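You operate a simulated robot arm through the tools that you are given. There is no shell and no other tool. Be economical: measure what you need, move in short steps, check, and stop when the job is done.

Carry out the task below with a simulated robot arm. There is one attempt and no reset: what you move stays moved.

TASK
Firm the soil in the green pot and ready it under the sower.
Fine: Use the tamper and put it back. Stand the pot in the tray's free cell and slide the sower over it. Sow nothing yet. Set down upright: soil tamper.

It is judged by the outcome, as a careful person would: the job done as asked, and still so three seconds after it is handed in. It fails if anything else is knocked over, pushed out of place, dropped, spilled or broken.

THE ROBOT
A 7-joint arm with a two-finger parallel gripper, fixed in place. Base frame: the origin is at the foot of the arm, x ahead of it, y to its left, z up; the work surface is at about z = 750. Readings come in mm, degrees, newtons and seconds.
Its first joint turns from -166.0 to 166.0 degrees. Payload 4.4 kg.
The TCP is the grasp point between the finger pads, 23 mm short of the fingertips. In the tool frame z runs along the fingers and y along their closing line. Largest opening 94 mm; finger width 38, thickness 10; the body of the gripper, 54 by 96 mm, starts 39 mm behind the TCP.
Orientation is that of the tool frame in the base frame, as a unit quaternion [w, x, y, z]. With the fingers straight down and closing along the base's y, the tool's x points along the base's -x, its y along +y and its z along -z.

THE INTERFACE
- The arm moves only by the tool move_arm. Its argument "targets" is a list of rows, each an object of numbers (a shift or turn left out is 0, a gripper value left out holds the last): "x", "y", "z": the shift along the base's x, y, z in units of 20 mm (1.0 is 20 mm); "rx", "ry", "rz": the turn, a rotation vector about the base's x, y, z in units of 4 degrees (1.0 is 4 degrees); "hand": the opening in per cent of the stroke, from 0 (shut) to 100 (fully open). In form: [{"x": .., "y": .., "z": .., "rx": .., "ry": .., "rz": .., "hand": ..}, ...]. A call has 1 to 20 rows; each row shifts and turns the commanded pose from where the row before left it. A call with a number of a shift or a turn outside -1 to 1 is refused whole. A row lasts 0.2 s, in which the tool goes at most 50 mm and 8.6 degrees; a call with a longer step from one row to the next is refused whole, and so is a gripper value outside its range. A pose out of reach is approached as far as the arm can. The call stops where the force on the tool passes 40 N (or 10 N more than at its start, if that is more) or the arm is blocked; 0.2 s more then pass. Each finger travels about 72 mm/s and halts on what it meets, pressing with about 32 N; the grip force reading is that of the motor and also rises with nothing between the fingers. The clock runs only during rows and for 0.2 s after the last one: add rows that do not move to give the fingers time. It gives the time, the measured TCP pose, the force on the tool (base axes), the opening and the grip force at its end, in the units of the frame above (readings bear some noise), with the torque about the TCP (base axes, N m) and any sound that the robot's microphone picked up.
- Cameras (640 x 400 px; columns grow to the right, rows downward): "scene" is fixed at [393.7, -648.9, 1399.5]; the picture's right is [0.96, -0.26, 0.00], its down [-0.09, -0.35, -0.93] and it looks along [0.24, 0.90, -0.36] (base axes); focal length 309 px, centre (320, 200). "wrist" rides on the gripper at [86, 16, -74] in the tool frame; the picture's right is [-0.18, 0.98, 0.00], its down [-0.58, -0.11, -0.81] and it looks along [-0.79, -0.15, 0.59] (tool axes); focal length 243 px, centre (320, 200). There is no depth. A picture from a camera that has moved, and an enlarged one, comes with that camera's place and axes in the base frame and with its lens. The place of the scene camera against the robot may be out by one fixed shift of up to 12 mm in any direction.
- camera(camera): a new picture of that camera. It takes no simulated time.
- inspect(camera, box): a new picture of the part [left, top, right, bottom] of that camera's present view, enlarged. It takes no simulated time.
- job_done(): hands the job in; it is judged then, once.

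Go step by step. Nothing tells you positions but the pictures and the camera data: compare them with the known pose of the tool, close in by small moves and look again before you grip or let go. The budget is 120 turns and 84 pictures, counting those below and the enlarged ones. Unless the task says otherwise, let go and move clear before handing in, and close with one line.

The tools are called after "Call:" by a JSON object that holds its "op" and its "data". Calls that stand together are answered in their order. move_arm: Moves the arm, as the interface text tells. Its arguments: {"type":"object","properties":{"targets":{"type":"array","items":{"type":"object","properties":{"x":{"type":"number"},"y":{"type":"number"},"z":{"type":"number"},"rx":{"type":"number"},"ry":{"type":"number"},"rz":{"type":"number"},"hand":{"type":"number"}}}}},"required":["targets"]} The other tools are called the same way: camera (camera) takes a picture; inspect (camera, box) takes an enlarged picture of a part of a camera's view; job_done () hands the job in.

At the start:

```text
clock: 0.0
tcp_pos: [572.0, 300.8, 1128.4]
tcp_rot: [0.0, 0.0, 1.0, -0.001]
force: [-0.1, -0.3, 0.6]
moment: [-0.01, -0.01, 0.02]
grip_width: 94.0
grasp_force: 0.0
```

scene: 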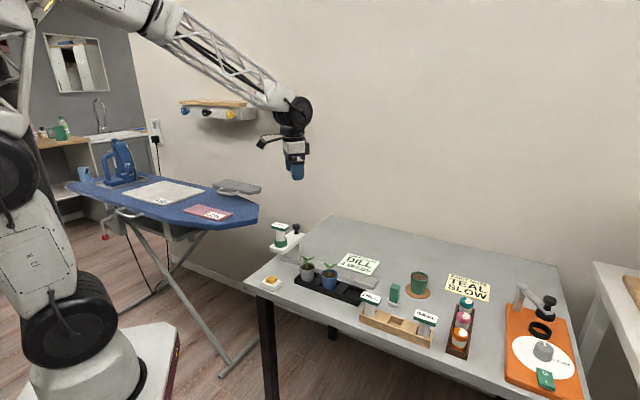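
wrist: 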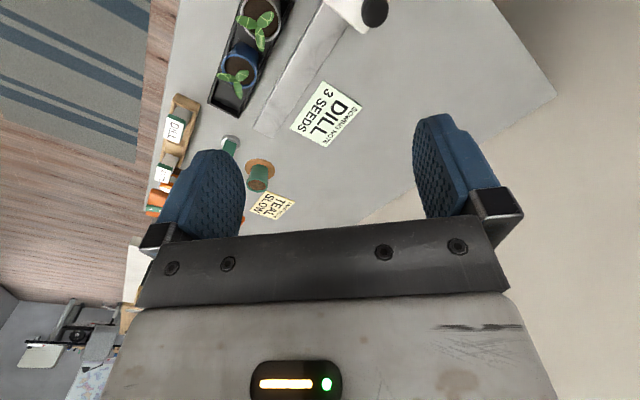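

I see a table with a seedling tray, a sower on a rail, a green pot, and a tamper-like object. I'll look closer at each.

Call:
{"op": "inspect", "data": {"camera": "scene", "box": [250, 210, 410, 310]}}

Call:
{"op": "inspect", "data": {"camera": "scene", "box": [340, 260, 500, 360]}}

Call:
{"op": "inspect", "data": {"camera": "scene", "box": [440, 270, 600, 400]}}

Call:
{"op": "inspect", "data": {"camera": "wrist", "box": [140, 0, 400, 220]}}

```text
4.00 times, centred on (330, 260) of scene
camera zoom: at [393.7, -648.9, 1399.5], right [0.96, -0.26, 0.0], down [-0.09, -0.35, -0.93], along [0.24, 0.9, -0.36], focal length 1235 px, centre (280, -40)
```

zoom: 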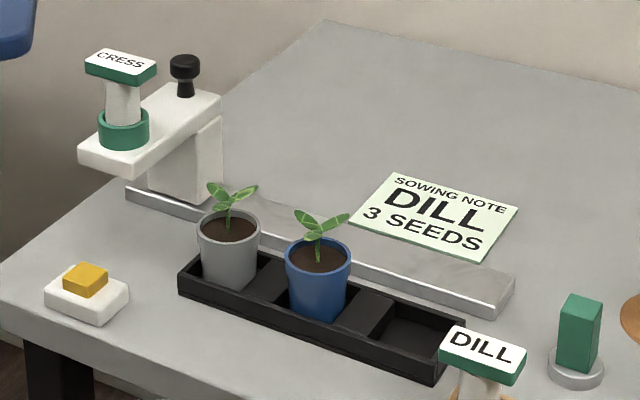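

```text
4.00 times, centred on (420, 310) of scene
camera zoom: at [393.7, -648.9, 1399.5], right [0.96, -0.26, 0.0], down [-0.09, -0.35, -0.93], along [0.24, 0.9, -0.36], focal length 1235 px, centre (-80, -240)
```

zoom: 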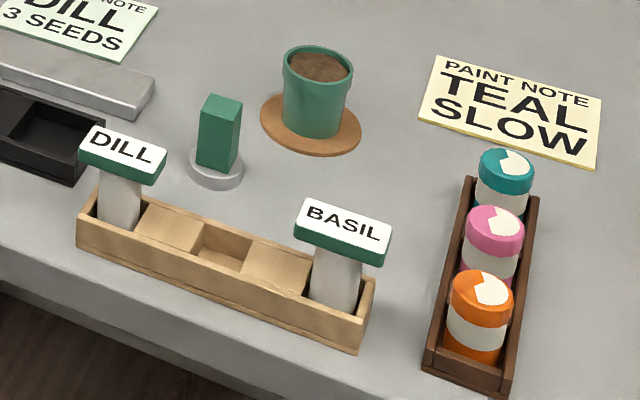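

```text
3.08 times, centred on (520, 335) of scene
camera zoom: at [393.7, -648.9, 1399.5], right [0.96, -0.26, 0.0], down [-0.09, -0.35, -0.93], along [0.24, 0.9, -0.36], focal length 950 px, centre (-295, -215)
```

zoom: 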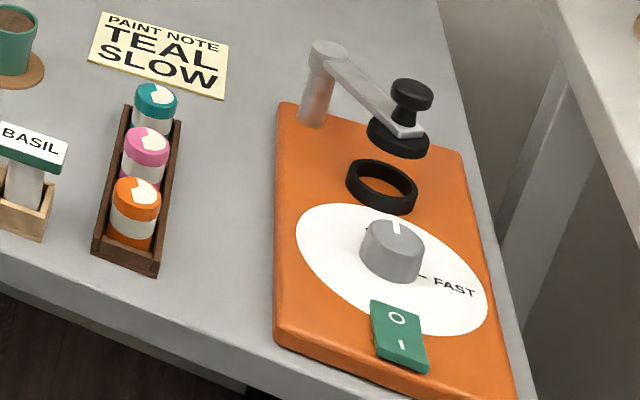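

```text
1.82 times, centred on (270, 110) of wrist
camera zoom: at [486.8, 317.1, 1203.1], right [0.18, 0.98, 0.0], down [0.58, -0.11, 0.81], along [0.79, -0.15, -0.59], focal length 441 px, centre (411, 364)
```

zoom: 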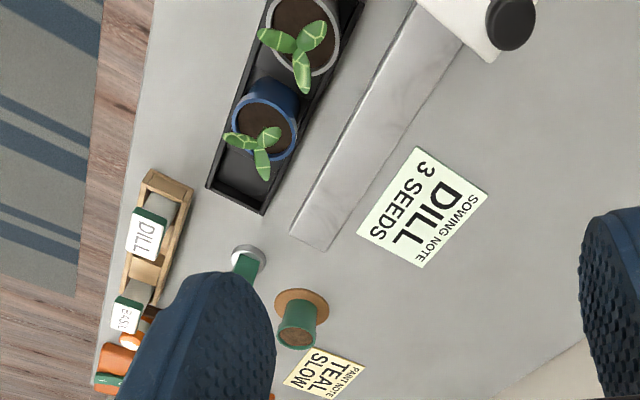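

The tamper (grey disc, green handle) is near (816,45), the green pot near (918,73), and the free cell near (714,116). I move above the tamper for a wrist view.

Call:
{"op": "move_arm", "data": {"targets": [{"x": 0.94, "y": -0.98, "z": -0.6}, {"x": 0.94, "y": -0.98, "z": -0.6}, {"x": 0.94, "y": -0.98, "z": -0.6}, {"x": 0.94, "y": -0.98, "z": -0.6}, {"x": 0.94, "y": -0.98, "z": -0.6}, {"x": 0.94, "y": -0.98, "z": -0.6}, {"x": 0.94, "y": -0.98, "z": -0.6}, {"x": 0.94, "y": -0.98, "z": -0.6}, {"x": 0.94, "y": -0.98, "z": -0.6}, {"x": 0.94, "y": -0.98, "z": -0.6}, {"x": 0.94, "y": -0.98, "z": -0.6}, {"x": 0.94, "y": -0.98, "z": -0.6}]}}

Call:
{"op": "camera", "data": {"camera": "wrist"}}

Call:
{"op": "camera", "data": {"camera": "scene"}}

```text
clock: 2.6
tcp_pos: [798.1, 65.5, 985.3]
tcp_rot: [0.001, 0.0, 1.0, -0.001]
force: [0.3, 0.6, -0.8]
moment: [0.04, 0.01, 0.03]
grip_width: 94.2
grasp_force: 0.0
```

```text
77 pictures are left
camera wrist: at [712.6, 81.6, 1059.2], right [0.18, 0.98, 0.0], down [0.58, -0.11, 0.81], along [0.79, -0.15, -0.59], focal length 243 px, centre (320, 200)
```

wrist: 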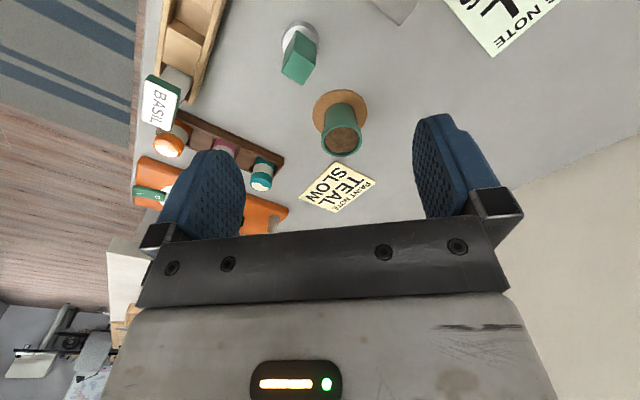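

```text
76 pictures are left
```

scene: 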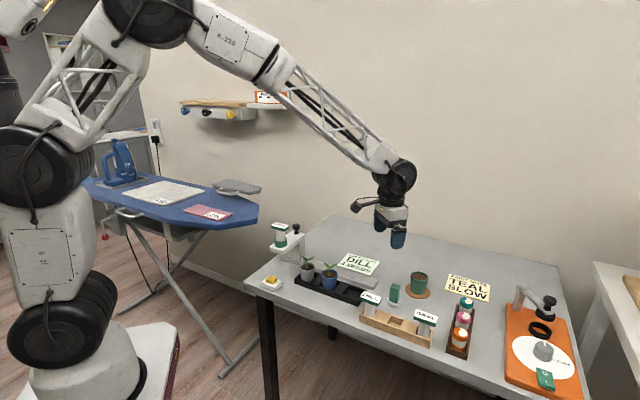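

The tamper and pot are both visible in the wrist view. I enlarge to measure them.

Call:
{"op": "inspect", "data": {"camera": "wrist", "box": [240, 0, 400, 100]}}

Call:
{"op": "inspect", "data": {"camera": "wrist", "box": [260, 70, 420, 170]}}

```text
4.00 times, centred on (320, 50) of wrist
camera zoom: at [712.6, 81.6, 1059.2], right [0.18, 0.98, 0.0], down [0.58, -0.11, 0.81], along [0.79, -0.15, -0.59], focal length 970 px, centre (320, 800)
```

zoom: 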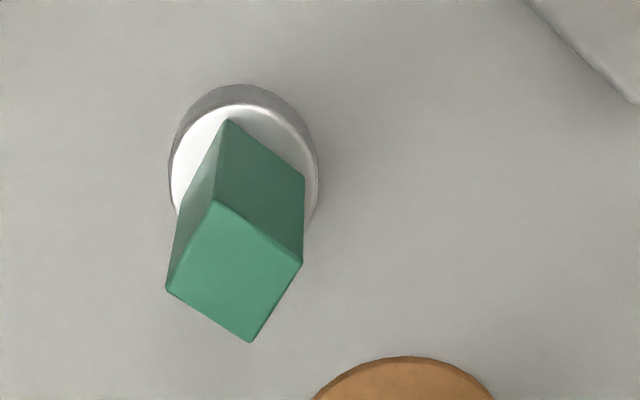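

```text
4.00 times, centred on (340, 120) of wrist
camera zoom: at [712.6, 81.6, 1059.2], right [0.18, 0.98, 0.0], down [0.58, -0.11, 0.81], along [0.79, -0.15, -0.59], focal length 970 px, centre (240, 520)
```

zoom: 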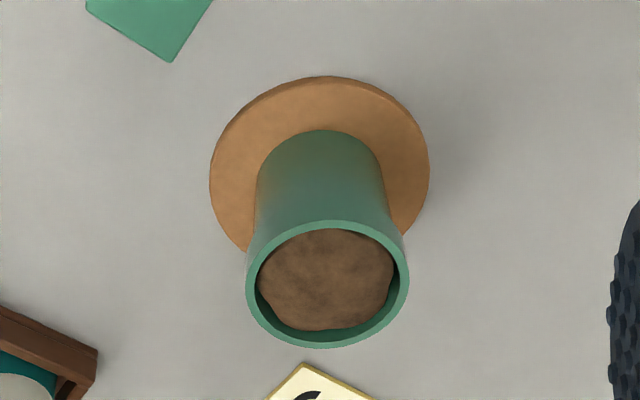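

The handle is a 24 mm square at (820,40), turned by 45°, with its top at about z 818. The pot is at (916,71) with its rim at about z 815. I turn the gripper by −45° and come down above the handle.

Call:
{"op": "move_arm", "data": {"targets": [{"x": 0.0933, "y": -0.106, "z": -0.354, "rz": -0.9375, "hand": 65}, {"x": 0.0933, "y": -0.106, "z": -0.354, "rz": -0.9375}, {"x": 0.0933, "y": -0.106, "z": -0.354, "rz": -0.9375}, {"x": 0.0933, "y": -0.106, "z": -0.354, "rz": -0.9375}, {"x": 0.0933, "y": -0.106, "z": -0.354, "rz": -0.9375}, {"x": 0.0933, "y": -0.106, "z": -0.354, "rz": -0.9375}, {"x": 0.0933, "y": -0.106, "z": -0.354, "rz": -0.9375}, {"x": 0.0933, "y": -0.106, "z": -0.354, "rz": -0.9375}, {"x": 0.0933, "y": -0.106, "z": -0.354, "rz": -0.9375}, {"x": 0.0933, "y": -0.106, "z": -0.354, "rz": -0.9375}, {"x": 0.0933, "y": -0.106, "z": -0.354, "rz": -0.9375}, {"x": 0.0933, "y": -0.106, "z": -0.354, "rz": -0.9375}]}}

Call:
{"op": "camera", "data": {"camera": "wrist"}}

```text
clock: 5.2
tcp_pos: [820.5, 40.4, 899.6]
tcp_rot: [0.0, 0.383, 0.924, 0.0]
force: [0.0, 0.4, 0.3]
moment: [0.01, -0.03, 0.01]
grip_width: 61.2
grasp_force: 0.0
```

```text
73 pictures are left
camera wrist: at [772.0, 112.9, 974.0], right [0.83, 0.56, 0.0], down [0.33, -0.49, 0.81], along [0.45, -0.67, -0.59], focal length 243 px, centre (320, 200)
```

wrist: 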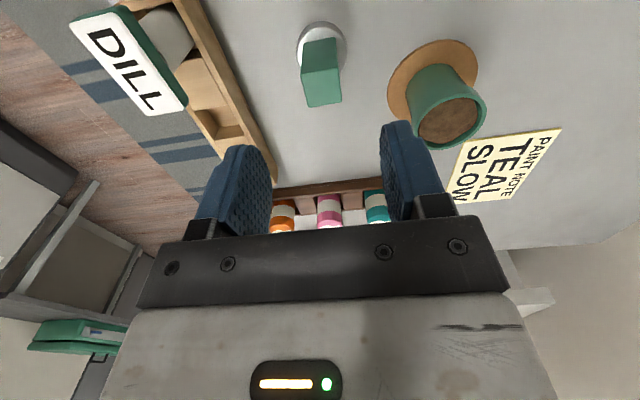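

The handle is centred under the open fingers. I descend and grip it.

Call:
{"op": "move_arm", "data": {"targets": [{"z": -0.85}, {"z": -0.85}, {"z": -0.85}, {"z": -0.85}, {"z": -0.85}, {"z": -0.78}, {}]}}

Call:
{"op": "camera", "data": {"camera": "wrist"}}

Call:
{"op": "inspect", "data": {"camera": "scene", "box": [340, 230, 500, 330]}}

```text
clock: 6.8
tcp_pos: [821.7, 41.0, 798.5]
tcp_rot: [-0.001, 0.382, 0.924, 0.0]
force: [0.2, 0.6, -0.9]
moment: [0.02, 0.01, 0.01]
grip_width: 61.2
grasp_force: 0.0
```

```text
72 pictures are left
camera wrist: at [772.0, 112.4, 873.7], right [0.83, 0.56, 0.0], down [0.33, -0.49, 0.81], along [0.46, -0.67, -0.59], focal length 243 px, centre (320, 200)
```

wrist: 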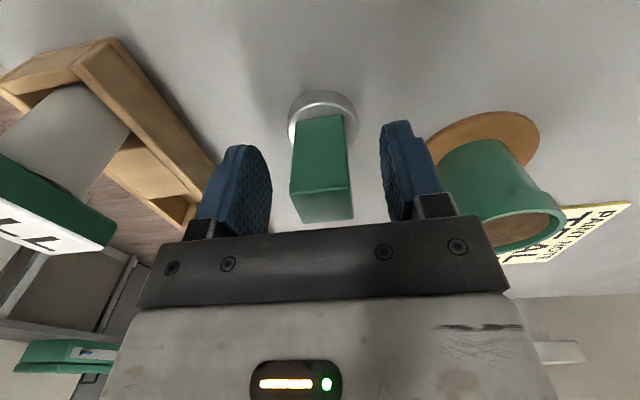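

```text
4.00 times, centred on (420, 280) of scene
camera zoom: at [393.7, -648.9, 1399.5], right [0.96, -0.26, 0.0], down [-0.09, -0.35, -0.93], along [0.24, 0.9, -0.36], focal length 1235 px, centre (-80, -120)
```

zoom: 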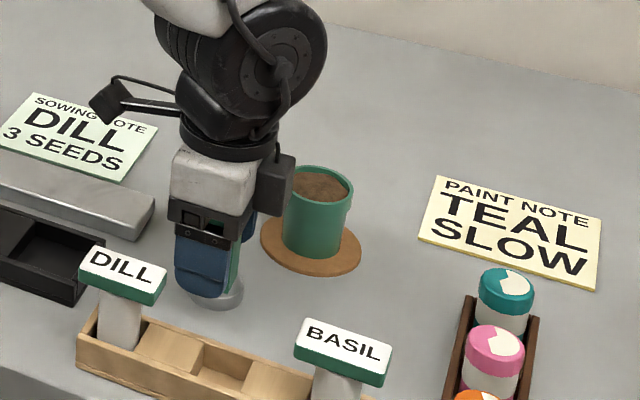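

The handle sits between the pads, so I close.

Call:
{"op": "move_arm", "data": {"targets": [{"hand": 0}, {}, {}, {}]}}

```text
clock: 7.8
tcp_pos: [821.1, 39.5, 798.4]
tcp_rot: [0.0, 0.383, 0.924, 0.0]
force: [0.0, -0.4, 1.8]
moment: [0.0, -0.01, 0.02]
grip_width: 25.7
grasp_force: 32.3
```

The tamper is gripped (25.7 mm). I lift it and carry it above the pot.

Call:
{"op": "move_arm", "data": {"targets": [{"z": 0.3}, {"z": 0.6}, {"z": 0.85}, {"z": 0.85}, {"z": 0.85}, {"z": 0.85}, {"z": 0.6}, {"z": 0.2}, {"x": 0.5, "y": 0.16}, {"x": 0.8, "y": 0.27}, {"x": 0.85, "y": 0.28}, {"x": 0.85, "y": 0.28}, {"x": 0.8, "y": 0.26}, {"x": 0.6, "y": 0.2}, {"x": 0.35, "y": 0.12}, {}]}}

Call:
{"op": "camera", "data": {"camera": "wrist"}}

Call:
{"op": "inspect", "data": {"camera": "scene", "box": [360, 220, 480, 310]}}

```text
clock: 11.2
tcp_pos: [916.0, 73.2, 899.7]
tcp_rot: [0.0, 0.383, 0.924, 0.0]
force: [-0.5, 0.4, -1.0]
moment: [0.0, -0.02, -0.02]
grip_width: 25.9
grasp_force: 32.0
```

```text
70 pictures are left
camera wrist: at [866.6, 144.8, 975.2], right [0.83, 0.56, 0.0], down [0.33, -0.49, 0.81], along [0.46, -0.67, -0.59], focal length 243 px, centre (320, 200)
```

wrist: 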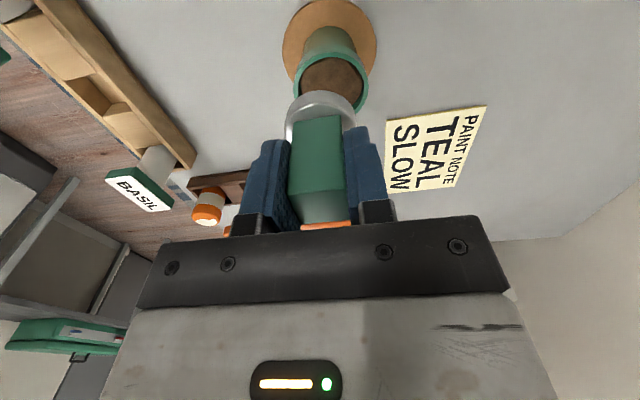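

```text
4.44 times, centred on (420, 265) of scene
camera zoom: at [393.7, -648.9, 1399.5], right [0.96, -0.26, 0.0], down [-0.09, -0.35, -0.93], along [0.24, 0.9, -0.36], focal length 1372 px, centre (-124, -89)
```

zoom: 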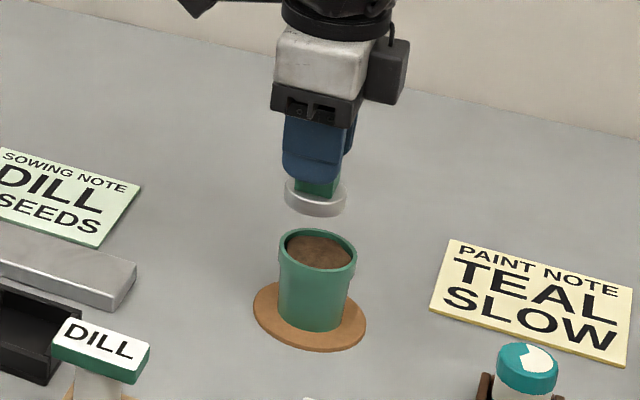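

Here I measure how well the disc and pot line up.

Call:
{"op": "inspect", "data": {"camera": "wrist", "box": [250, 0, 410, 130]}}

Call:
{"op": "inspect", "data": {"camera": "scene", "box": [390, 250, 450, 310]}}

```text
3.08 times, centred on (330, 65) of wrist
camera zoom: at [866.6, 144.8, 975.2], right [0.83, 0.56, 0.0], down [0.33, -0.49, 0.81], along [0.46, -0.67, -0.59], focal length 746 px, centre (289, 615)
```

zoom: 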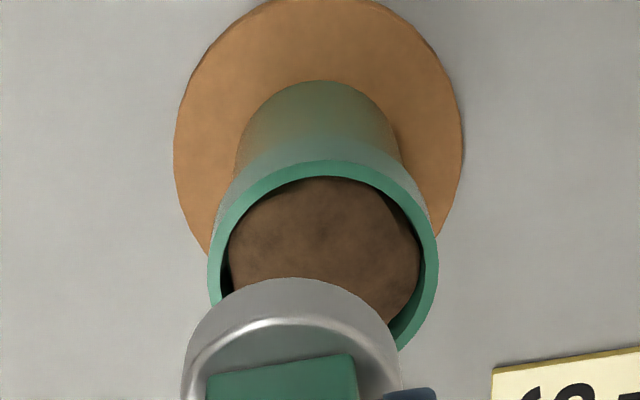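

```text
6.67 times, centred on (420, 280) of scene
camera zoom: at [393.7, -648.9, 1399.5], right [0.96, -0.26, 0.0], down [-0.09, -0.35, -0.93], along [0.24, 0.9, -0.36], focal length 2058 px, centre (-347, -333)
```

zoom: 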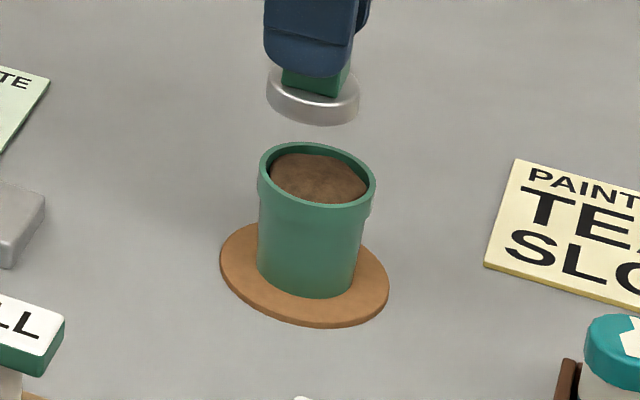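

The disc sits about 7 mm short of the pot axis along the image's right. I correct to around (923,75) and come lower, staying above the rim.

Call:
{"op": "move_arm", "data": {"targets": [{"x": 0.18, "y": 0.05}, {"x": 0.17, "y": 0.05}, {"z": -0.5}, {"z": -0.5}, {}]}}

Call:
{"op": "inspect", "data": {"camera": "wrist", "box": [250, 20, 410, 120]}}

Call:
{"op": "inspect", "data": {"camera": "scene", "box": [390, 250, 450, 310]}}

```text
clock: 12.4
tcp_pos: [922.6, 74.5, 880.0]
tcp_rot: [0.0, 0.383, 0.924, 0.0]
force: [0.1, -1.1, -1.7]
moment: [0.0, 0.01, 0.02]
grip_width: 25.9
grasp_force: 31.8
```

```text
4.00 times, centred on (330, 70) of wrist
camera zoom: at [873.7, 146.5, 955.3], right [0.83, 0.56, 0.0], down [0.33, -0.49, 0.81], along [0.46, -0.67, -0.59], focal length 970 px, centre (280, 720)
```

zoom: 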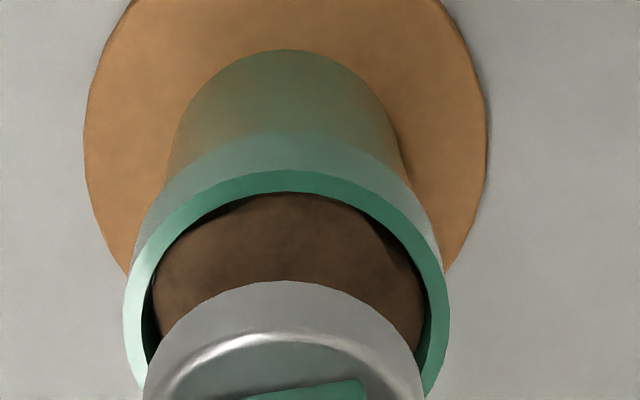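

```text
6.67 times, centred on (420, 280) of scene
camera zoom: at [393.7, -648.9, 1399.5], right [0.96, -0.26, 0.0], down [-0.09, -0.35, -0.93], along [0.24, 0.9, -0.36], focal length 2058 px, centre (-347, -333)
```

zoom: 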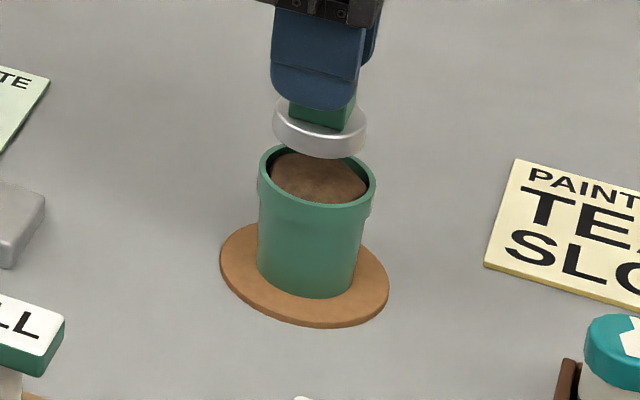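

Horizontally it is aligned to within about a millimetre. I make a fine correction, come down to just above the rim and look again.

Call:
{"op": "move_arm", "data": {"targets": [{"x": 0.03, "y": 0.02, "z": -0.25}, {"z": -0.2}, {}]}}

Call:
{"op": "inspect", "data": {"camera": "wrist", "box": [250, 20, 410, 140]}}

Call:
{"op": "inspect", "data": {"camera": "scene", "box": [395, 260, 445, 295]}}

```text
clock: 13.2
tcp_pos: [924.2, 74.0, 871.2]
tcp_rot: [0.001, 0.383, 0.924, 0.001]
force: [-0.4, 0.3, -1.4]
moment: [-0.01, 0.02, 0.02]
grip_width: 25.9
grasp_force: 31.8
```

```text
3.33 times, centred on (330, 80) of wrist
camera zoom: at [874.5, 146.7, 946.4], right [0.83, 0.56, 0.0], down [0.33, -0.49, 0.81], along [0.46, -0.67, -0.59], focal length 809 px, centre (287, 600)
```

zoom: 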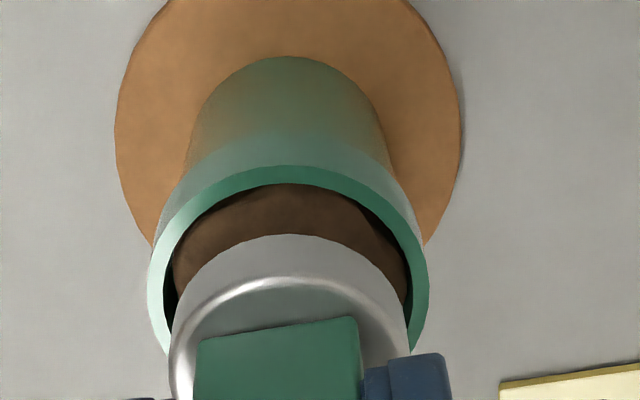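

```text
11.43 times, centred on (420, 278) of scene
camera zoom: at [393.7, -648.9, 1399.5], right [0.96, -0.26, 0.0], down [-0.09, -0.35, -0.93], along [0.24, 0.9, -0.36], focal length 3528 px, centre (-823, -686)
```

zoom: 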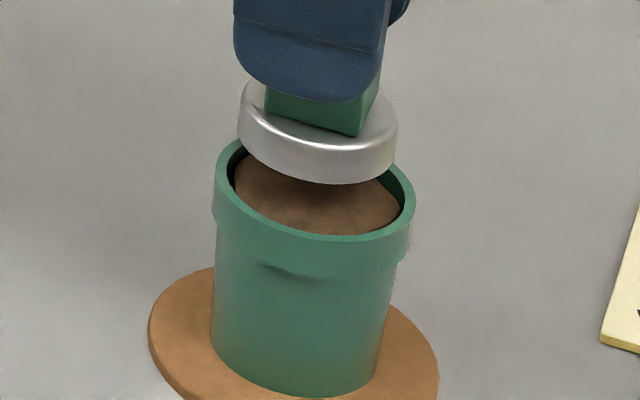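

Rim and disc are concentric within the clearance. I descend slowly in 2 mm rows and watch the force.

Call:
{"op": "move_arm", "data": {"targets": [{"y": -0.02, "z": -0.1}, {"z": -0.1}, {"z": -0.1}, {"z": -0.1}, {"z": -0.1}, {"z": -0.1}]}}

Call:
{"op": "inspect", "data": {"camera": "scene", "box": [395, 260, 445, 295]}}

Call:
{"op": "inspect", "data": {"camera": "wrist", "box": [250, 20, 410, 140]}}

```text
clock: 14.6
tcp_pos: [923.2, 74.0, 861.3]
tcp_rot: [0.0, 0.383, 0.924, 0.0]
force: [-0.1, -0.7, -1.7]
moment: [-0.02, -0.01, 0.04]
grip_width: 25.6
grasp_force: 31.8
```

```text
11.43 times, centred on (420, 278) of scene
camera zoom: at [393.7, -648.9, 1399.5], right [0.96, -0.26, 0.0], down [-0.09, -0.35, -0.93], along [0.24, 0.9, -0.36], focal length 3528 px, centre (-823, -686)
```

zoom: 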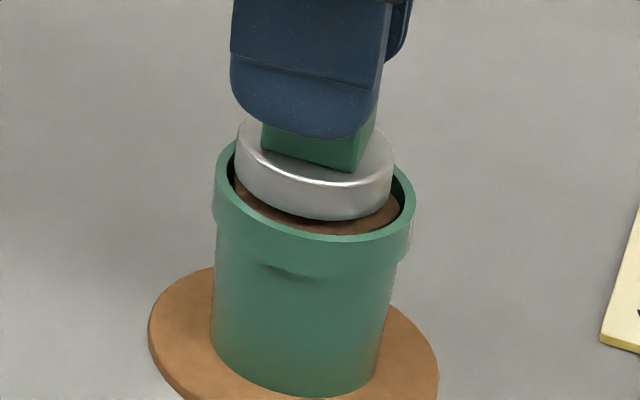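

```text
3.33 times, centred on (330, 80) of wrist
camera zoom: at [874.8, 146.5, 934.6], right [0.83, 0.56, 0.0], down [0.33, -0.49, 0.81], along [0.46, -0.67, -0.59], focal length 809 px, centre (287, 600)
```

zoom: 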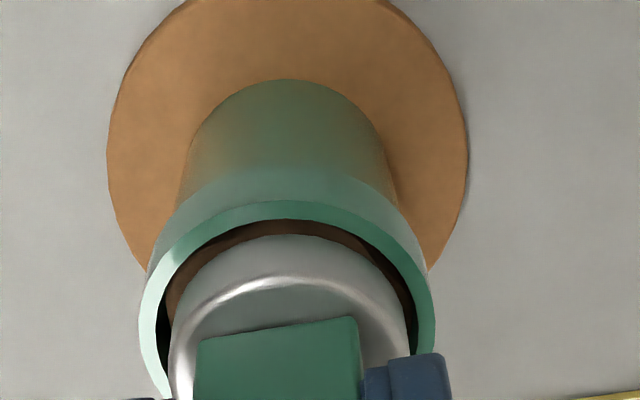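

The disc is entering the rim cleanly. I keep descending to press the soil.

Call:
{"op": "move_arm", "data": {"targets": [{"z": -0.1}, {"z": -0.1}, {"z": -0.1}, {"z": -0.1}, {"z": -0.1}, {}]}}

Call:
{"op": "inspect", "data": {"camera": "scene", "box": [395, 260, 445, 295]}}

Call:
{"op": "inspect", "data": {"camera": "wrist", "box": [250, 20, 410, 140]}}

```text
clock: 16.0
tcp_pos: [924.9, 74.4, 851.3]
tcp_rot: [0.001, 0.383, 0.924, 0.0]
force: [-4.7, 0.6, 24.6]
moment: [-0.04, 0.27, -0.01]
grip_width: 26.3
grasp_force: 32.2
```

```text
11.43 times, centred on (420, 278) of scene
camera zoom: at [393.7, -648.9, 1399.5], right [0.96, -0.26, 0.0], down [-0.09, -0.35, -0.93], along [0.24, 0.9, -0.36], focal length 3528 px, centre (-823, -686)
```

zoom: 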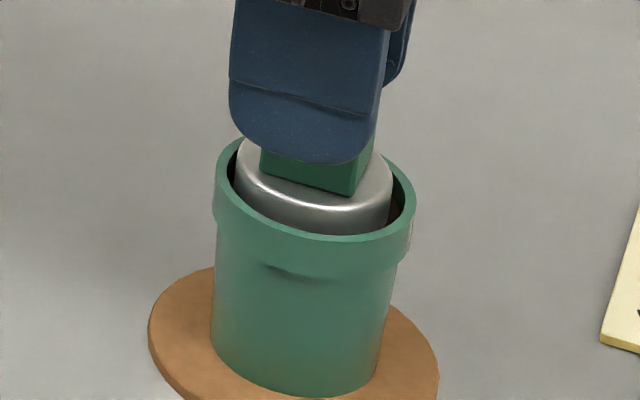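

```text
3.33 times, centred on (330, 80) of wrist
camera zoom: at [875.3, 146.6, 926.4], right [0.83, 0.56, 0.0], down [0.33, -0.49, 0.81], along [0.46, -0.67, -0.59], focal length 809 px, centre (287, 600)
```

zoom: 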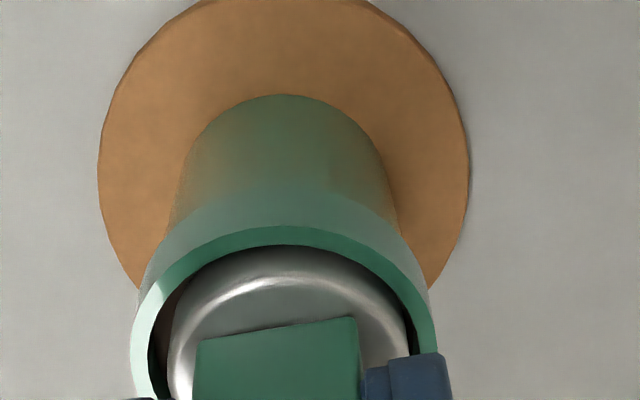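

The disc is on the soil with about 25 N. I press a little more and hold.

Call:
{"op": "move_arm", "data": {"targets": [{"z": -0.05}, {"z": -0.05}, {}, {}]}}

```text
clock: 17.0
tcp_pos: [923.8, 73.8, 848.2]
tcp_rot: [0.001, 0.383, 0.924, 0.0]
force: [3.4, -3.8, 24.5]
moment: [-0.25, -0.12, 0.02]
grip_width: 25.8
grasp_force: 31.5
```

The force stays at 24 N while the disc sinks, so either the soil is yielding or the handle is slipping. I press a bit more and look.

Call:
{"op": "move_arm", "data": {"targets": [{"z": -0.05}, {"z": -0.05}, {}, {}]}}

Call:
{"op": "inspect", "data": {"camera": "scene", "box": [395, 260, 445, 295]}}

Call:
{"op": "inspect", "data": {"camera": "wrist", "box": [250, 60, 410, 220]}}

```text
clock: 18.0
tcp_pos: [923.8, 74.1, 845.3]
tcp_rot: [0.0, 0.382, 0.924, 0.0]
force: [-2.8, 0.7, 24.3]
moment: [0.0, 0.13, 0.0]
grip_width: 25.8
grasp_force: 31.9
```

```text
11.43 times, centred on (420, 278) of scene
camera zoom: at [393.7, -648.9, 1399.5], right [0.96, -0.26, 0.0], down [-0.09, -0.35, -0.93], along [0.24, 0.9, -0.36], focal length 3528 px, centre (-823, -686)
```

zoom: 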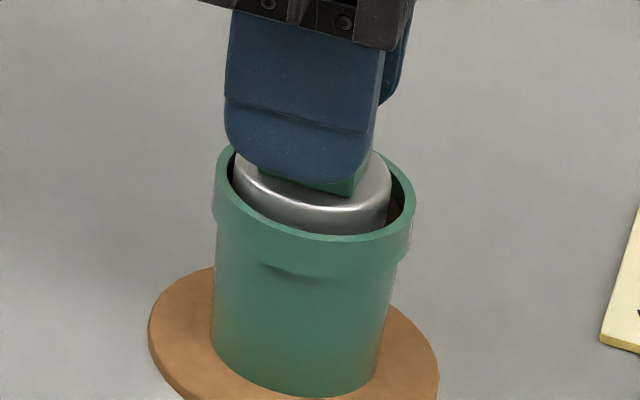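

```text
2.50 times, centred on (330, 140) of wrist
camera zoom: at [874.7, 146.5, 920.5], right [0.83, 0.56, 0.0], down [0.33, -0.49, 0.81], along [0.46, -0.67, -0.59], focal length 606 px, centre (295, 350)
```

zoom: 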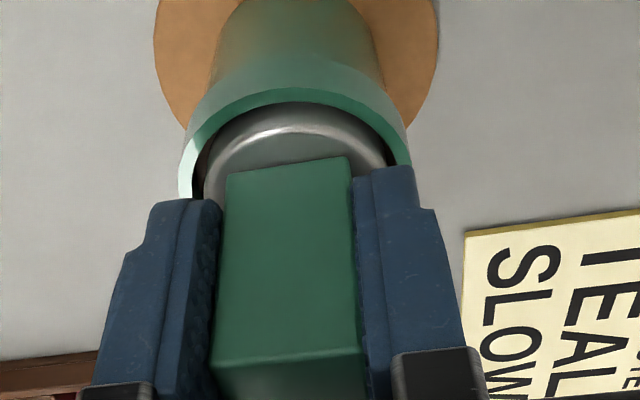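

The handle slipped a few mm in the grip at about 24 N, so that is the most this grip can press. I lift out and check whether the soil changed.

Call:
{"op": "move_arm", "data": {"targets": [{"z": 0.1}, {"z": 0.2}, {"z": 0.3}, {"z": 0.4}, {"z": 0.5}, {"z": 0.5}, {"z": 0.5}, {}]}}

Call:
{"op": "inspect", "data": {"camera": "scene", "box": [390, 245, 450, 295]}}

Call:
{"op": "inspect", "data": {"camera": "wrist", "box": [250, 0, 410, 130]}}

```text
clock: 19.8
tcp_pos: [923.2, 73.8, 896.1]
tcp_rot: [0.001, 0.382, 0.924, 0.0]
force: [0.0, 0.9, -2.3]
moment: [0.0, -0.01, -0.01]
grip_width: 25.9
grasp_force: 31.9
```

```text
8.00 times, centred on (420, 270) of scene
camera zoom: at [393.7, -648.9, 1399.5], right [0.96, -0.26, 0.0], down [-0.09, -0.35, -0.93], along [0.24, 0.9, -0.36], focal length 2470 px, centre (-480, -360)
```

zoom: 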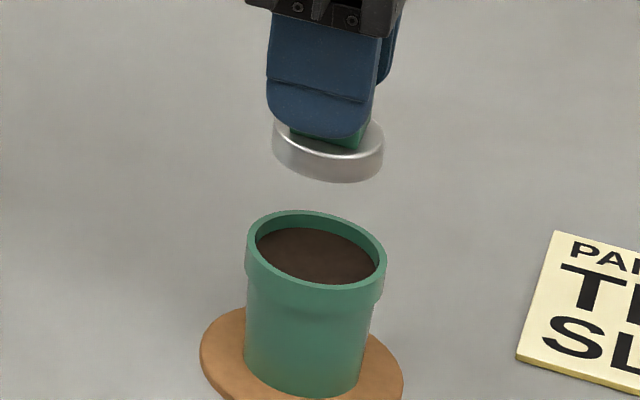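

```text
3.08 times, centred on (330, 65) of wrist
camera zoom: at [874.6, 146.7, 970.4], right [0.83, 0.56, 0.0], down [0.33, -0.49, 0.81], along [0.46, -0.67, -0.59], focal length 746 px, centre (289, 615)
```

zoom: 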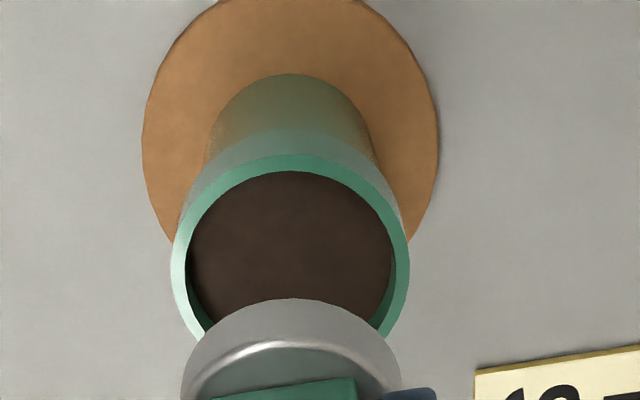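

The soil is now dark, flat and firmed. I carry the tamper back to where it stood at (821,40).

Call:
{"op": "move_arm", "data": {"targets": [{"z": 0.2}, {"x": -0.4, "y": -0.13}, {"x": -0.8, "y": -0.27}, {"x": -0.9, "y": -0.3}, {"x": -0.9, "y": -0.3}, {"x": -0.9, "y": -0.3}, {"x": -0.75, "y": -0.26}, {"x": -0.46, "y": -0.16}, {}, {"z": -0.6}, {"z": -0.8}, {"z": -0.8}, {"z": -0.6}, {"z": -0.4}, {"z": -0.2}, {}]}}

Call:
{"op": "camera", "data": {"camera": "wrist"}}

Call:
{"op": "inspect", "data": {"camera": "scene", "box": [340, 250, 440, 330]}}

```text
clock: 23.2
tcp_pos: [821.5, 38.9, 830.6]
tcp_rot: [0.0, 0.383, 0.924, 0.0]
force: [-0.1, 0.9, -2.1]
moment: [-0.02, 0.02, 0.01]
grip_width: 25.8
grasp_force: 31.7
```

```text
54 pictures are left
camera wrist: at [772.5, 111.9, 905.9], right [0.83, 0.56, 0.0], down [0.33, -0.49, 0.81], along [0.46, -0.67, -0.59], focal length 243 px, centre (320, 200)
```

wrist: 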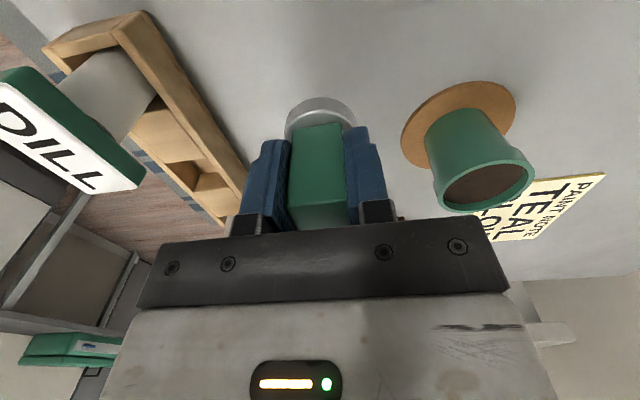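

```text
5.00 times, centred on (390, 290) of scene
camera zoom: at [393.7, -648.9, 1399.5], right [0.96, -0.26, 0.0], down [-0.09, -0.35, -0.93], along [0.24, 0.9, -0.36], focal length 1544 px, centre (-30, -250)
```

zoom: 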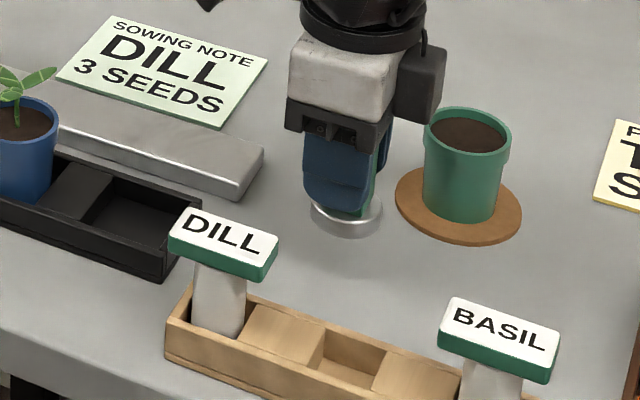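

I lower it gently until it touches the table.

Call:
{"op": "move_arm", "data": {"targets": [{"z": -0.4}, {"z": -0.4}, {"z": -0.4}, {"z": -0.2}, {"z": -0.1}, {}]}}

```text
clock: 24.6
tcp_pos: [822.3, 39.2, 801.7]
tcp_rot: [0.0, 0.382, 0.924, 0.0]
force: [0.0, 0.3, -2.0]
moment: [0.01, -0.01, 0.02]
grip_width: 25.6
grasp_force: 31.8
```

Call:
{"op": "move_arm", "data": {"targets": [{"z": -0.1}, {"z": -0.1}, {"z": -0.05}, {"z": -0.05}]}}

Call:
{"op": "inspect", "data": {"camera": "scene", "box": [370, 270, 420, 305]}}

```text
clock: 25.6
tcp_pos: [821.4, 39.0, 795.6]
tcp_rot: [0.001, 0.383, 0.924, -0.001]
force: [0.0, 0.3, -1.8]
moment: [0.01, 0.03, -0.03]
grip_width: 25.7
grasp_force: 32.3
```

```text
11.43 times, centred on (395, 288) of scene
camera zoom: at [393.7, -648.9, 1399.5], right [0.96, -0.26, 0.0], down [-0.09, -0.35, -0.93], along [0.24, 0.9, -0.36], focal length 3528 px, centre (-537, -800)
```

zoom: 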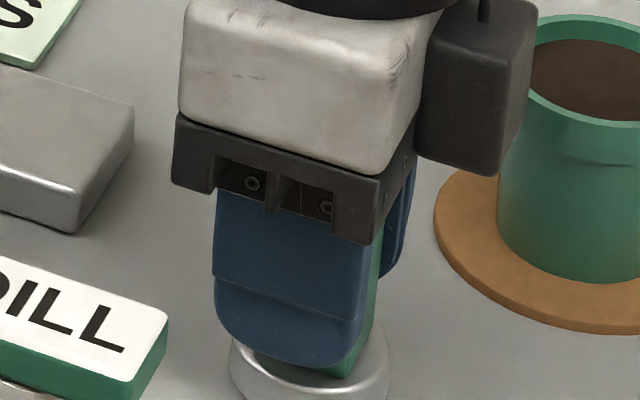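

Not in contact yet, so I continue in 1 mm rows.

Call:
{"op": "move_arm", "data": {"targets": [{"z": -0.05}, {"z": -0.05}, {"z": -0.05}]}}

```text
clock: 26.4
tcp_pos: [822.1, 40.0, 792.6]
tcp_rot: [0.0, 0.384, 0.924, 0.0]
force: [-0.9, -0.3, 0.3]
moment: [0.06, 0.07, -0.01]
grip_width: 25.6
grasp_force: 31.9
```

Call:
{"op": "move_arm", "data": {"targets": [{"z": -0.04}, {}]}}

Call:
{"op": "inspect", "data": {"camera": "scene", "box": [370, 275, 420, 310]}}

```text
clock: 27.0
tcp_pos: [822.2, 39.2, 792.5]
tcp_rot: [0.001, 0.383, 0.924, 0.0]
force: [-4.6, -0.8, 12.9]
moment: [0.05, 0.24, -0.04]
grip_width: 25.7
grasp_force: 31.9
```

```text
11.43 times, centred on (395, 292) of scene
camera zoom: at [393.7, -648.9, 1399.5], right [0.96, -0.26, 0.0], down [-0.09, -0.35, -0.93], along [0.24, 0.9, -0.36], focal length 3528 px, centre (-537, -857)
```

zoom: 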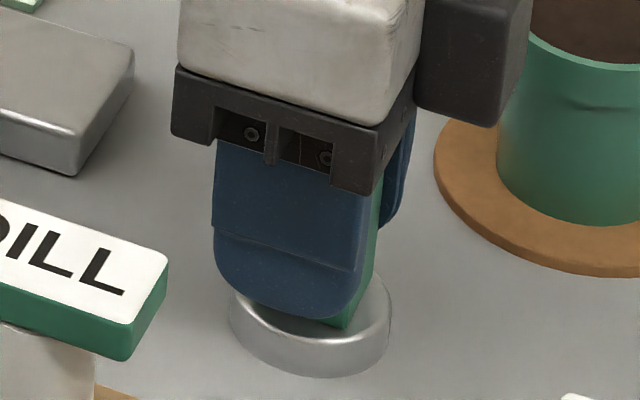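

The tamper is standing on the table. I open and lift clear.

Call:
{"op": "move_arm", "data": {"targets": [{"z": 0.02}, {"hand": 60}, {}, {}, {"z": 0.3}, {"z": 0.6}, {"z": 0.9}, {"z": 0.9}, {"z": 0.9}, {"z": 0.9}, {"z": 0.9}, {"z": 0.5}]}}

Call:
{"op": "camera", "data": {"camera": "wrist"}}

Call:
{"op": "inspect", "data": {"camera": "scene", "box": [340, 260, 500, 360]}}

```text
clock: 29.6
tcp_pos: [821.2, 40.0, 910.6]
tcp_rot: [0.0, 0.383, 0.924, 0.001]
force: [-0.2, 0.2, -0.7]
moment: [-0.01, -0.01, 0.0]
grip_width: 56.3
grasp_force: 0.0
```

```text
50 pictures are left
camera wrist: at [772.7, 112.2, 985.3], right [0.83, 0.56, 0.0], down [0.33, -0.49, 0.81], along [0.46, -0.67, -0.59], focal length 243 px, centre (320, 200)
```

wrist: 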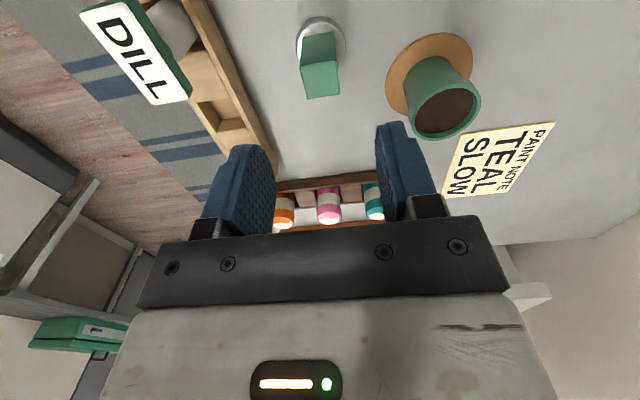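

```text
4.00 times, centred on (420, 310) of scene
camera zoom: at [393.7, -648.9, 1399.5], right [0.96, -0.26, 0.0], down [-0.09, -0.35, -0.93], along [0.24, 0.9, -0.36], focal length 1235 px, centre (-80, -240)
```

zoom: 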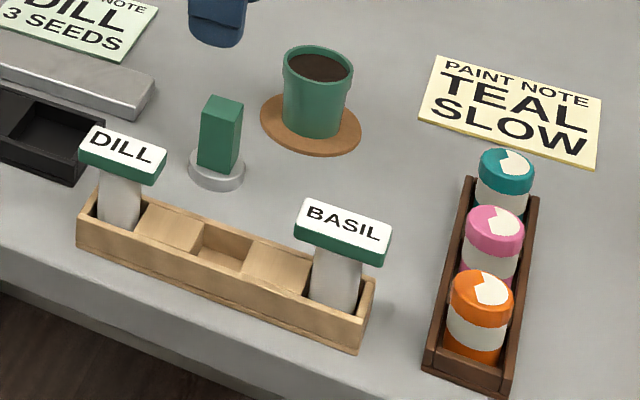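

The tamper is back in place, upright. Next I look at the tray's free cell, turning to yaw −35°.

Call:
{"op": "move_arm", "data": {"targets": [{"x": -0.89, "y": 0.63, "z": 0.33, "rz": 0.417}, {"x": -0.89, "y": 0.63, "z": 0.33, "rz": 0.417}, {"x": -0.89, "y": 0.63, "z": 0.33, "rz": 0.417}, {"x": -0.89, "y": 0.63, "z": 0.33, "rz": 0.417}, {"x": -0.89, "y": 0.63, "z": 0.33, "rz": 0.417}, {"x": -0.89, "y": 0.63, "z": 0.33, "rz": 0.417}, {}]}}

Call:
{"op": "camera", "data": {"camera": "wrist"}}

```text
clock: 31.2
tcp_pos: [713.9, 116.0, 947.8]
tcp_rot: [0.0, 0.3, 0.954, 0.0]
force: [-0.3, 0.4, -0.1]
moment: [0.01, 0.02, -0.02]
grip_width: 56.3
grasp_force: 0.0
```

```text
48 pictures are left
camera wrist: at [653.1, 177.6, 1023.5], right [0.71, 0.7, 0.0], down [0.41, -0.42, 0.81], along [0.56, -0.58, -0.59], focal length 243 px, centre (320, 200)
```

wrist: 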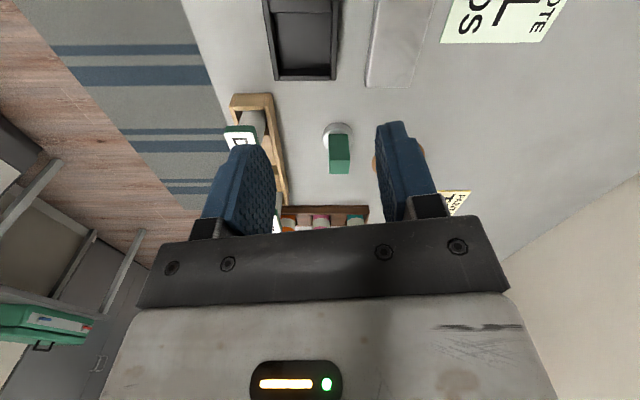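

Call:
{"op": "inspect", "data": {"camera": "wrist", "box": [240, 0, 400, 100]}}

```text
4.00 times, centred on (320, 50) of wrist
camera zoom: at [653.1, 177.6, 1023.5], right [0.71, 0.7, 0.0], down [0.41, -0.42, 0.81], along [0.56, -0.58, -0.59], focal length 970 px, centre (320, 800)
```

zoom: 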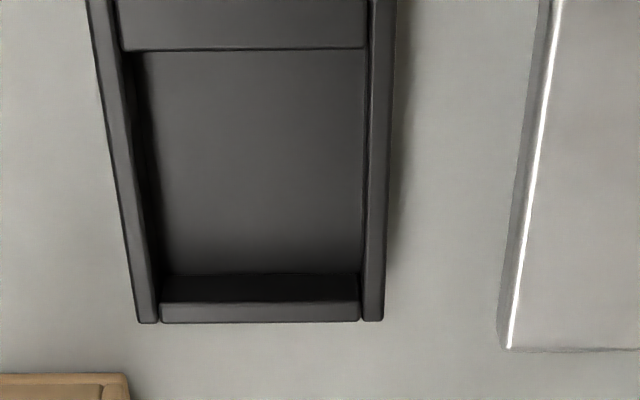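

Combining both cameras, the tray is turned 45°, its walls top out at about z 780, and the free cell is centred near (710,98). Now I go above the pot at yaw −45° with the hand open.

Call:
{"op": "move_arm", "data": {"targets": [{"x": 0.873, "y": -0.175, "z": -0.2, "rz": -0.21, "hand": 82}, {"x": 0.873, "y": -0.175, "z": -0.2, "rz": -0.21}, {"x": 0.873, "y": -0.175, "z": -0.2, "rz": -0.21}, {"x": 0.873, "y": -0.175, "z": -0.2, "rz": -0.21}, {"x": 0.873, "y": -0.175, "z": -0.2, "rz": -0.21}, {"x": 0.873, "y": -0.175, "z": -0.2, "rz": -0.21}, {"x": 0.873, "y": -0.175, "z": -0.2, "rz": -0.21}, {"x": 0.873, "y": -0.175, "z": -0.2, "rz": -0.21}, {"x": 0.873, "y": -0.175, "z": -0.2, "rz": -0.21}, {"x": 0.873, "y": -0.175, "z": -0.2, "rz": -0.21}, {"x": 0.873, "y": -0.175, "z": -0.2, "rz": -0.21}, {"x": 0.873, "y": -0.175, "z": -0.2, "rz": -0.21}, {}]}}

Call:
{"op": "camera", "data": {"camera": "wrist"}}

```text
clock: 34.0
tcp_pos: [926.1, 72.4, 902.8]
tcp_rot: [0.0, 0.383, 0.924, 0.0]
force: [0.0, 0.2, -0.1]
moment: [0.01, -0.03, 0.01]
grip_width: 76.7
grasp_force: 0.2
```

```text
46 pictures are left
camera wrist: at [876.2, 145.7, 976.6], right [0.83, 0.56, 0.0], down [0.33, -0.49, 0.81], along [0.45, -0.67, -0.59], focal length 243 px, centre (320, 200)
```

wrist: 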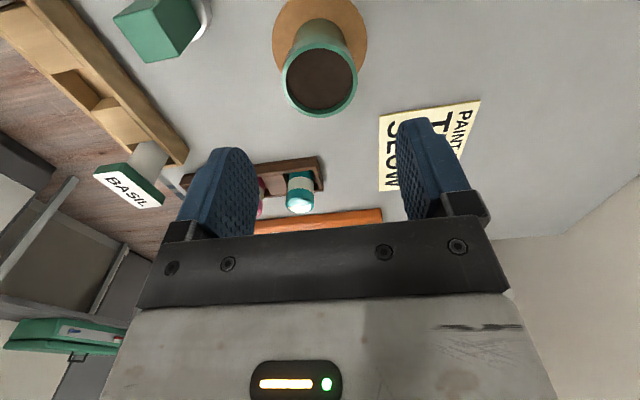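

The pot is centred between the open fingers. I descend to grip its rim band.

Call:
{"op": "move_arm", "data": {"targets": [{"x": -0.05, "z": -0.8}, {"z": -0.9}, {"z": -0.9}, {"z": -0.9}, {"z": -0.8}, {"z": -0.5}, {"z": -0.2}, {}]}}

Call:
{"op": "camera", "data": {"camera": "wrist"}}

Call:
{"op": "inspect", "data": {"camera": "scene", "box": [370, 240, 470, 310]}}

```text
clock: 35.8
tcp_pos: [924.0, 72.5, 800.9]
tcp_rot: [0.0, 0.383, 0.924, 0.0]
force: [0.0, -0.2, -0.1]
moment: [0.04, 0.01, -0.02]
grip_width: 77.0
grasp_force: 0.1
```

```text
45 pictures are left
camera wrist: at [875.1, 145.8, 876.3], right [0.83, 0.56, 0.0], down [0.33, -0.49, 0.81], along [0.45, -0.67, -0.59], focal length 243 px, centre (320, 200)
```

wrist: 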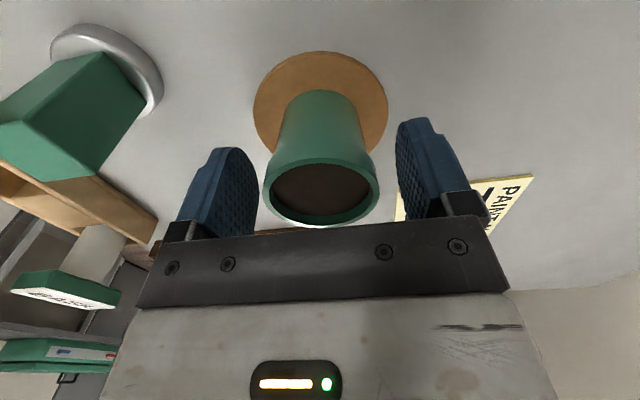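

```text
5.71 times, centred on (420, 275) of scene
camera zoom: at [393.7, -648.9, 1399.5], right [0.96, -0.26, 0.0], down [-0.09, -0.35, -0.93], along [0.24, 0.9, -0.36], focal length 1764 px, centre (-251, -229)
```

zoom: 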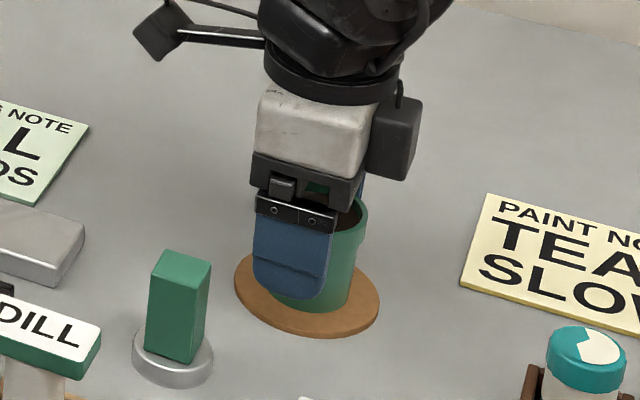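

The pot is between the pads, so I close.

Call:
{"op": "move_arm", "data": {"targets": [{"z": 0.1, "hand": 0}, {}, {}, {}]}}

```text
clock: 36.8
tcp_pos: [924.3, 73.6, 803.3]
tcp_rot: [0.0, 0.383, 0.924, 0.0]
force: [0.1, -0.4, 0.0]
moment: [0.01, -0.01, -0.03]
grip_width: 53.0
grasp_force: 31.9
```

The pot is gripped (53 mm). I lift it straight up and check.

Call:
{"op": "move_arm", "data": {"targets": [{"z": 0.2}, {"z": 0.4}, {"z": 0.6}, {"z": 0.8}, {"z": 0.8}, {"z": 0.8}, {"z": 0.6}, {"z": 0.3}, {}]}}

Call:
{"op": "inspect", "data": {"camera": "scene", "box": [370, 220, 470, 310]}}

```text
clock: 38.8
tcp_pos: [924.7, 74.0, 893.2]
tcp_rot: [0.0, 0.382, 0.924, 0.0]
force: [0.1, -0.6, -2.4]
moment: [-0.02, -0.02, 0.01]
grip_width: 53.0
grasp_force: 32.2
```

```text
4.44 times, centred on (420, 265) of scene
camera zoom: at [393.7, -648.9, 1399.5], right [0.96, -0.26, 0.0], down [-0.09, -0.35, -0.93], along [0.24, 0.9, -0.36], focal length 1372 px, centre (-124, -89)
```

zoom: 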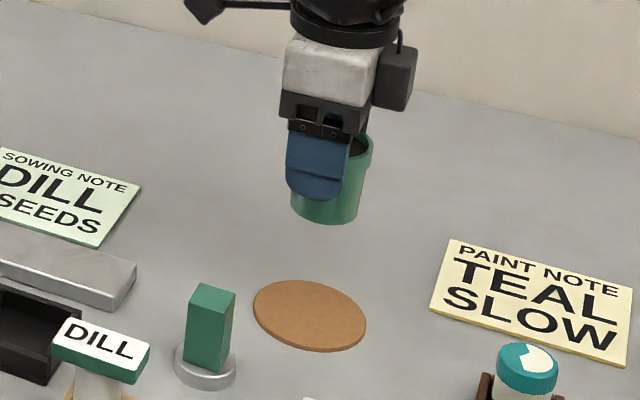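

Pot lifted upright and the coaster stayed put. I carry it above the free cell.

Call:
{"op": "move_arm", "data": {"targets": [{"x": -0.4, "y": 0.05}, {"x": -0.8, "y": 0.09}, {"x": -0.95, "y": 0.107}, {"x": -0.95, "y": 0.107}, {"x": -0.95, "y": 0.107}, {"x": -0.95, "y": 0.107}, {"x": -0.95, "y": 0.107}, {"x": -0.95, "y": 0.107}, {"x": -0.95, "y": 0.107}, {"x": -0.95, "y": 0.107}, {"x": -0.95, "y": 0.107}, {"x": -0.7, "y": 0.08}, {"x": -0.275, "y": 0.03}, {}]}}

Call:
{"op": "camera", "data": {"camera": "wrist"}}

Call:
{"op": "inspect", "data": {"camera": "scene", "box": [290, 220, 410, 310]}}

```text
clock: 41.8
tcp_pos: [710.2, 97.6, 893.3]
tcp_rot: [0.0, 0.384, 0.924, 0.0]
force: [-0.3, -0.1, -1.9]
moment: [0.03, -0.01, -0.01]
grip_width: 53.0
grasp_force: 32.0
```

```text
42 pictures are left
camera wrist: at [660.0, 169.7, 968.4], right [0.83, 0.56, 0.0], down [0.33, -0.49, 0.81], along [0.45, -0.67, -0.59], focal length 243 px, centre (320, 200)
```

wrist: 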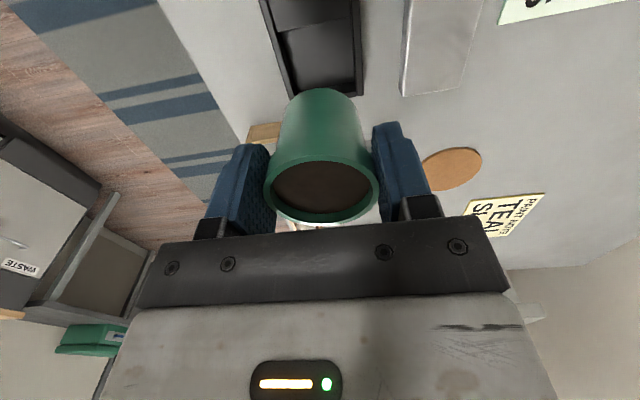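

```text
4.44 times, centred on (350, 265) of scene
camera zoom: at [393.7, -648.9, 1399.5], right [0.96, -0.26, 0.0], down [-0.09, -0.35, -0.93], along [0.24, 0.9, -0.36], focal length 1372 px, centre (187, -89)
```

zoom: 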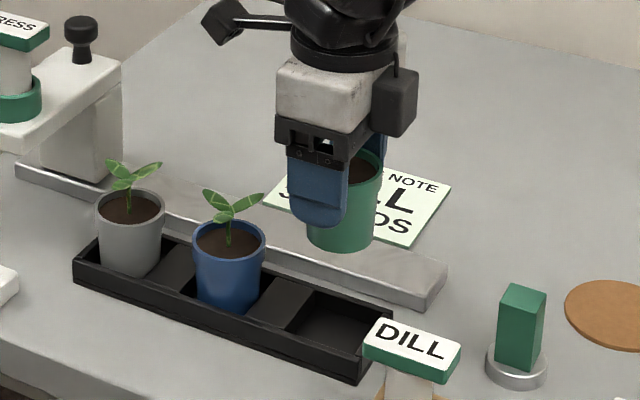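

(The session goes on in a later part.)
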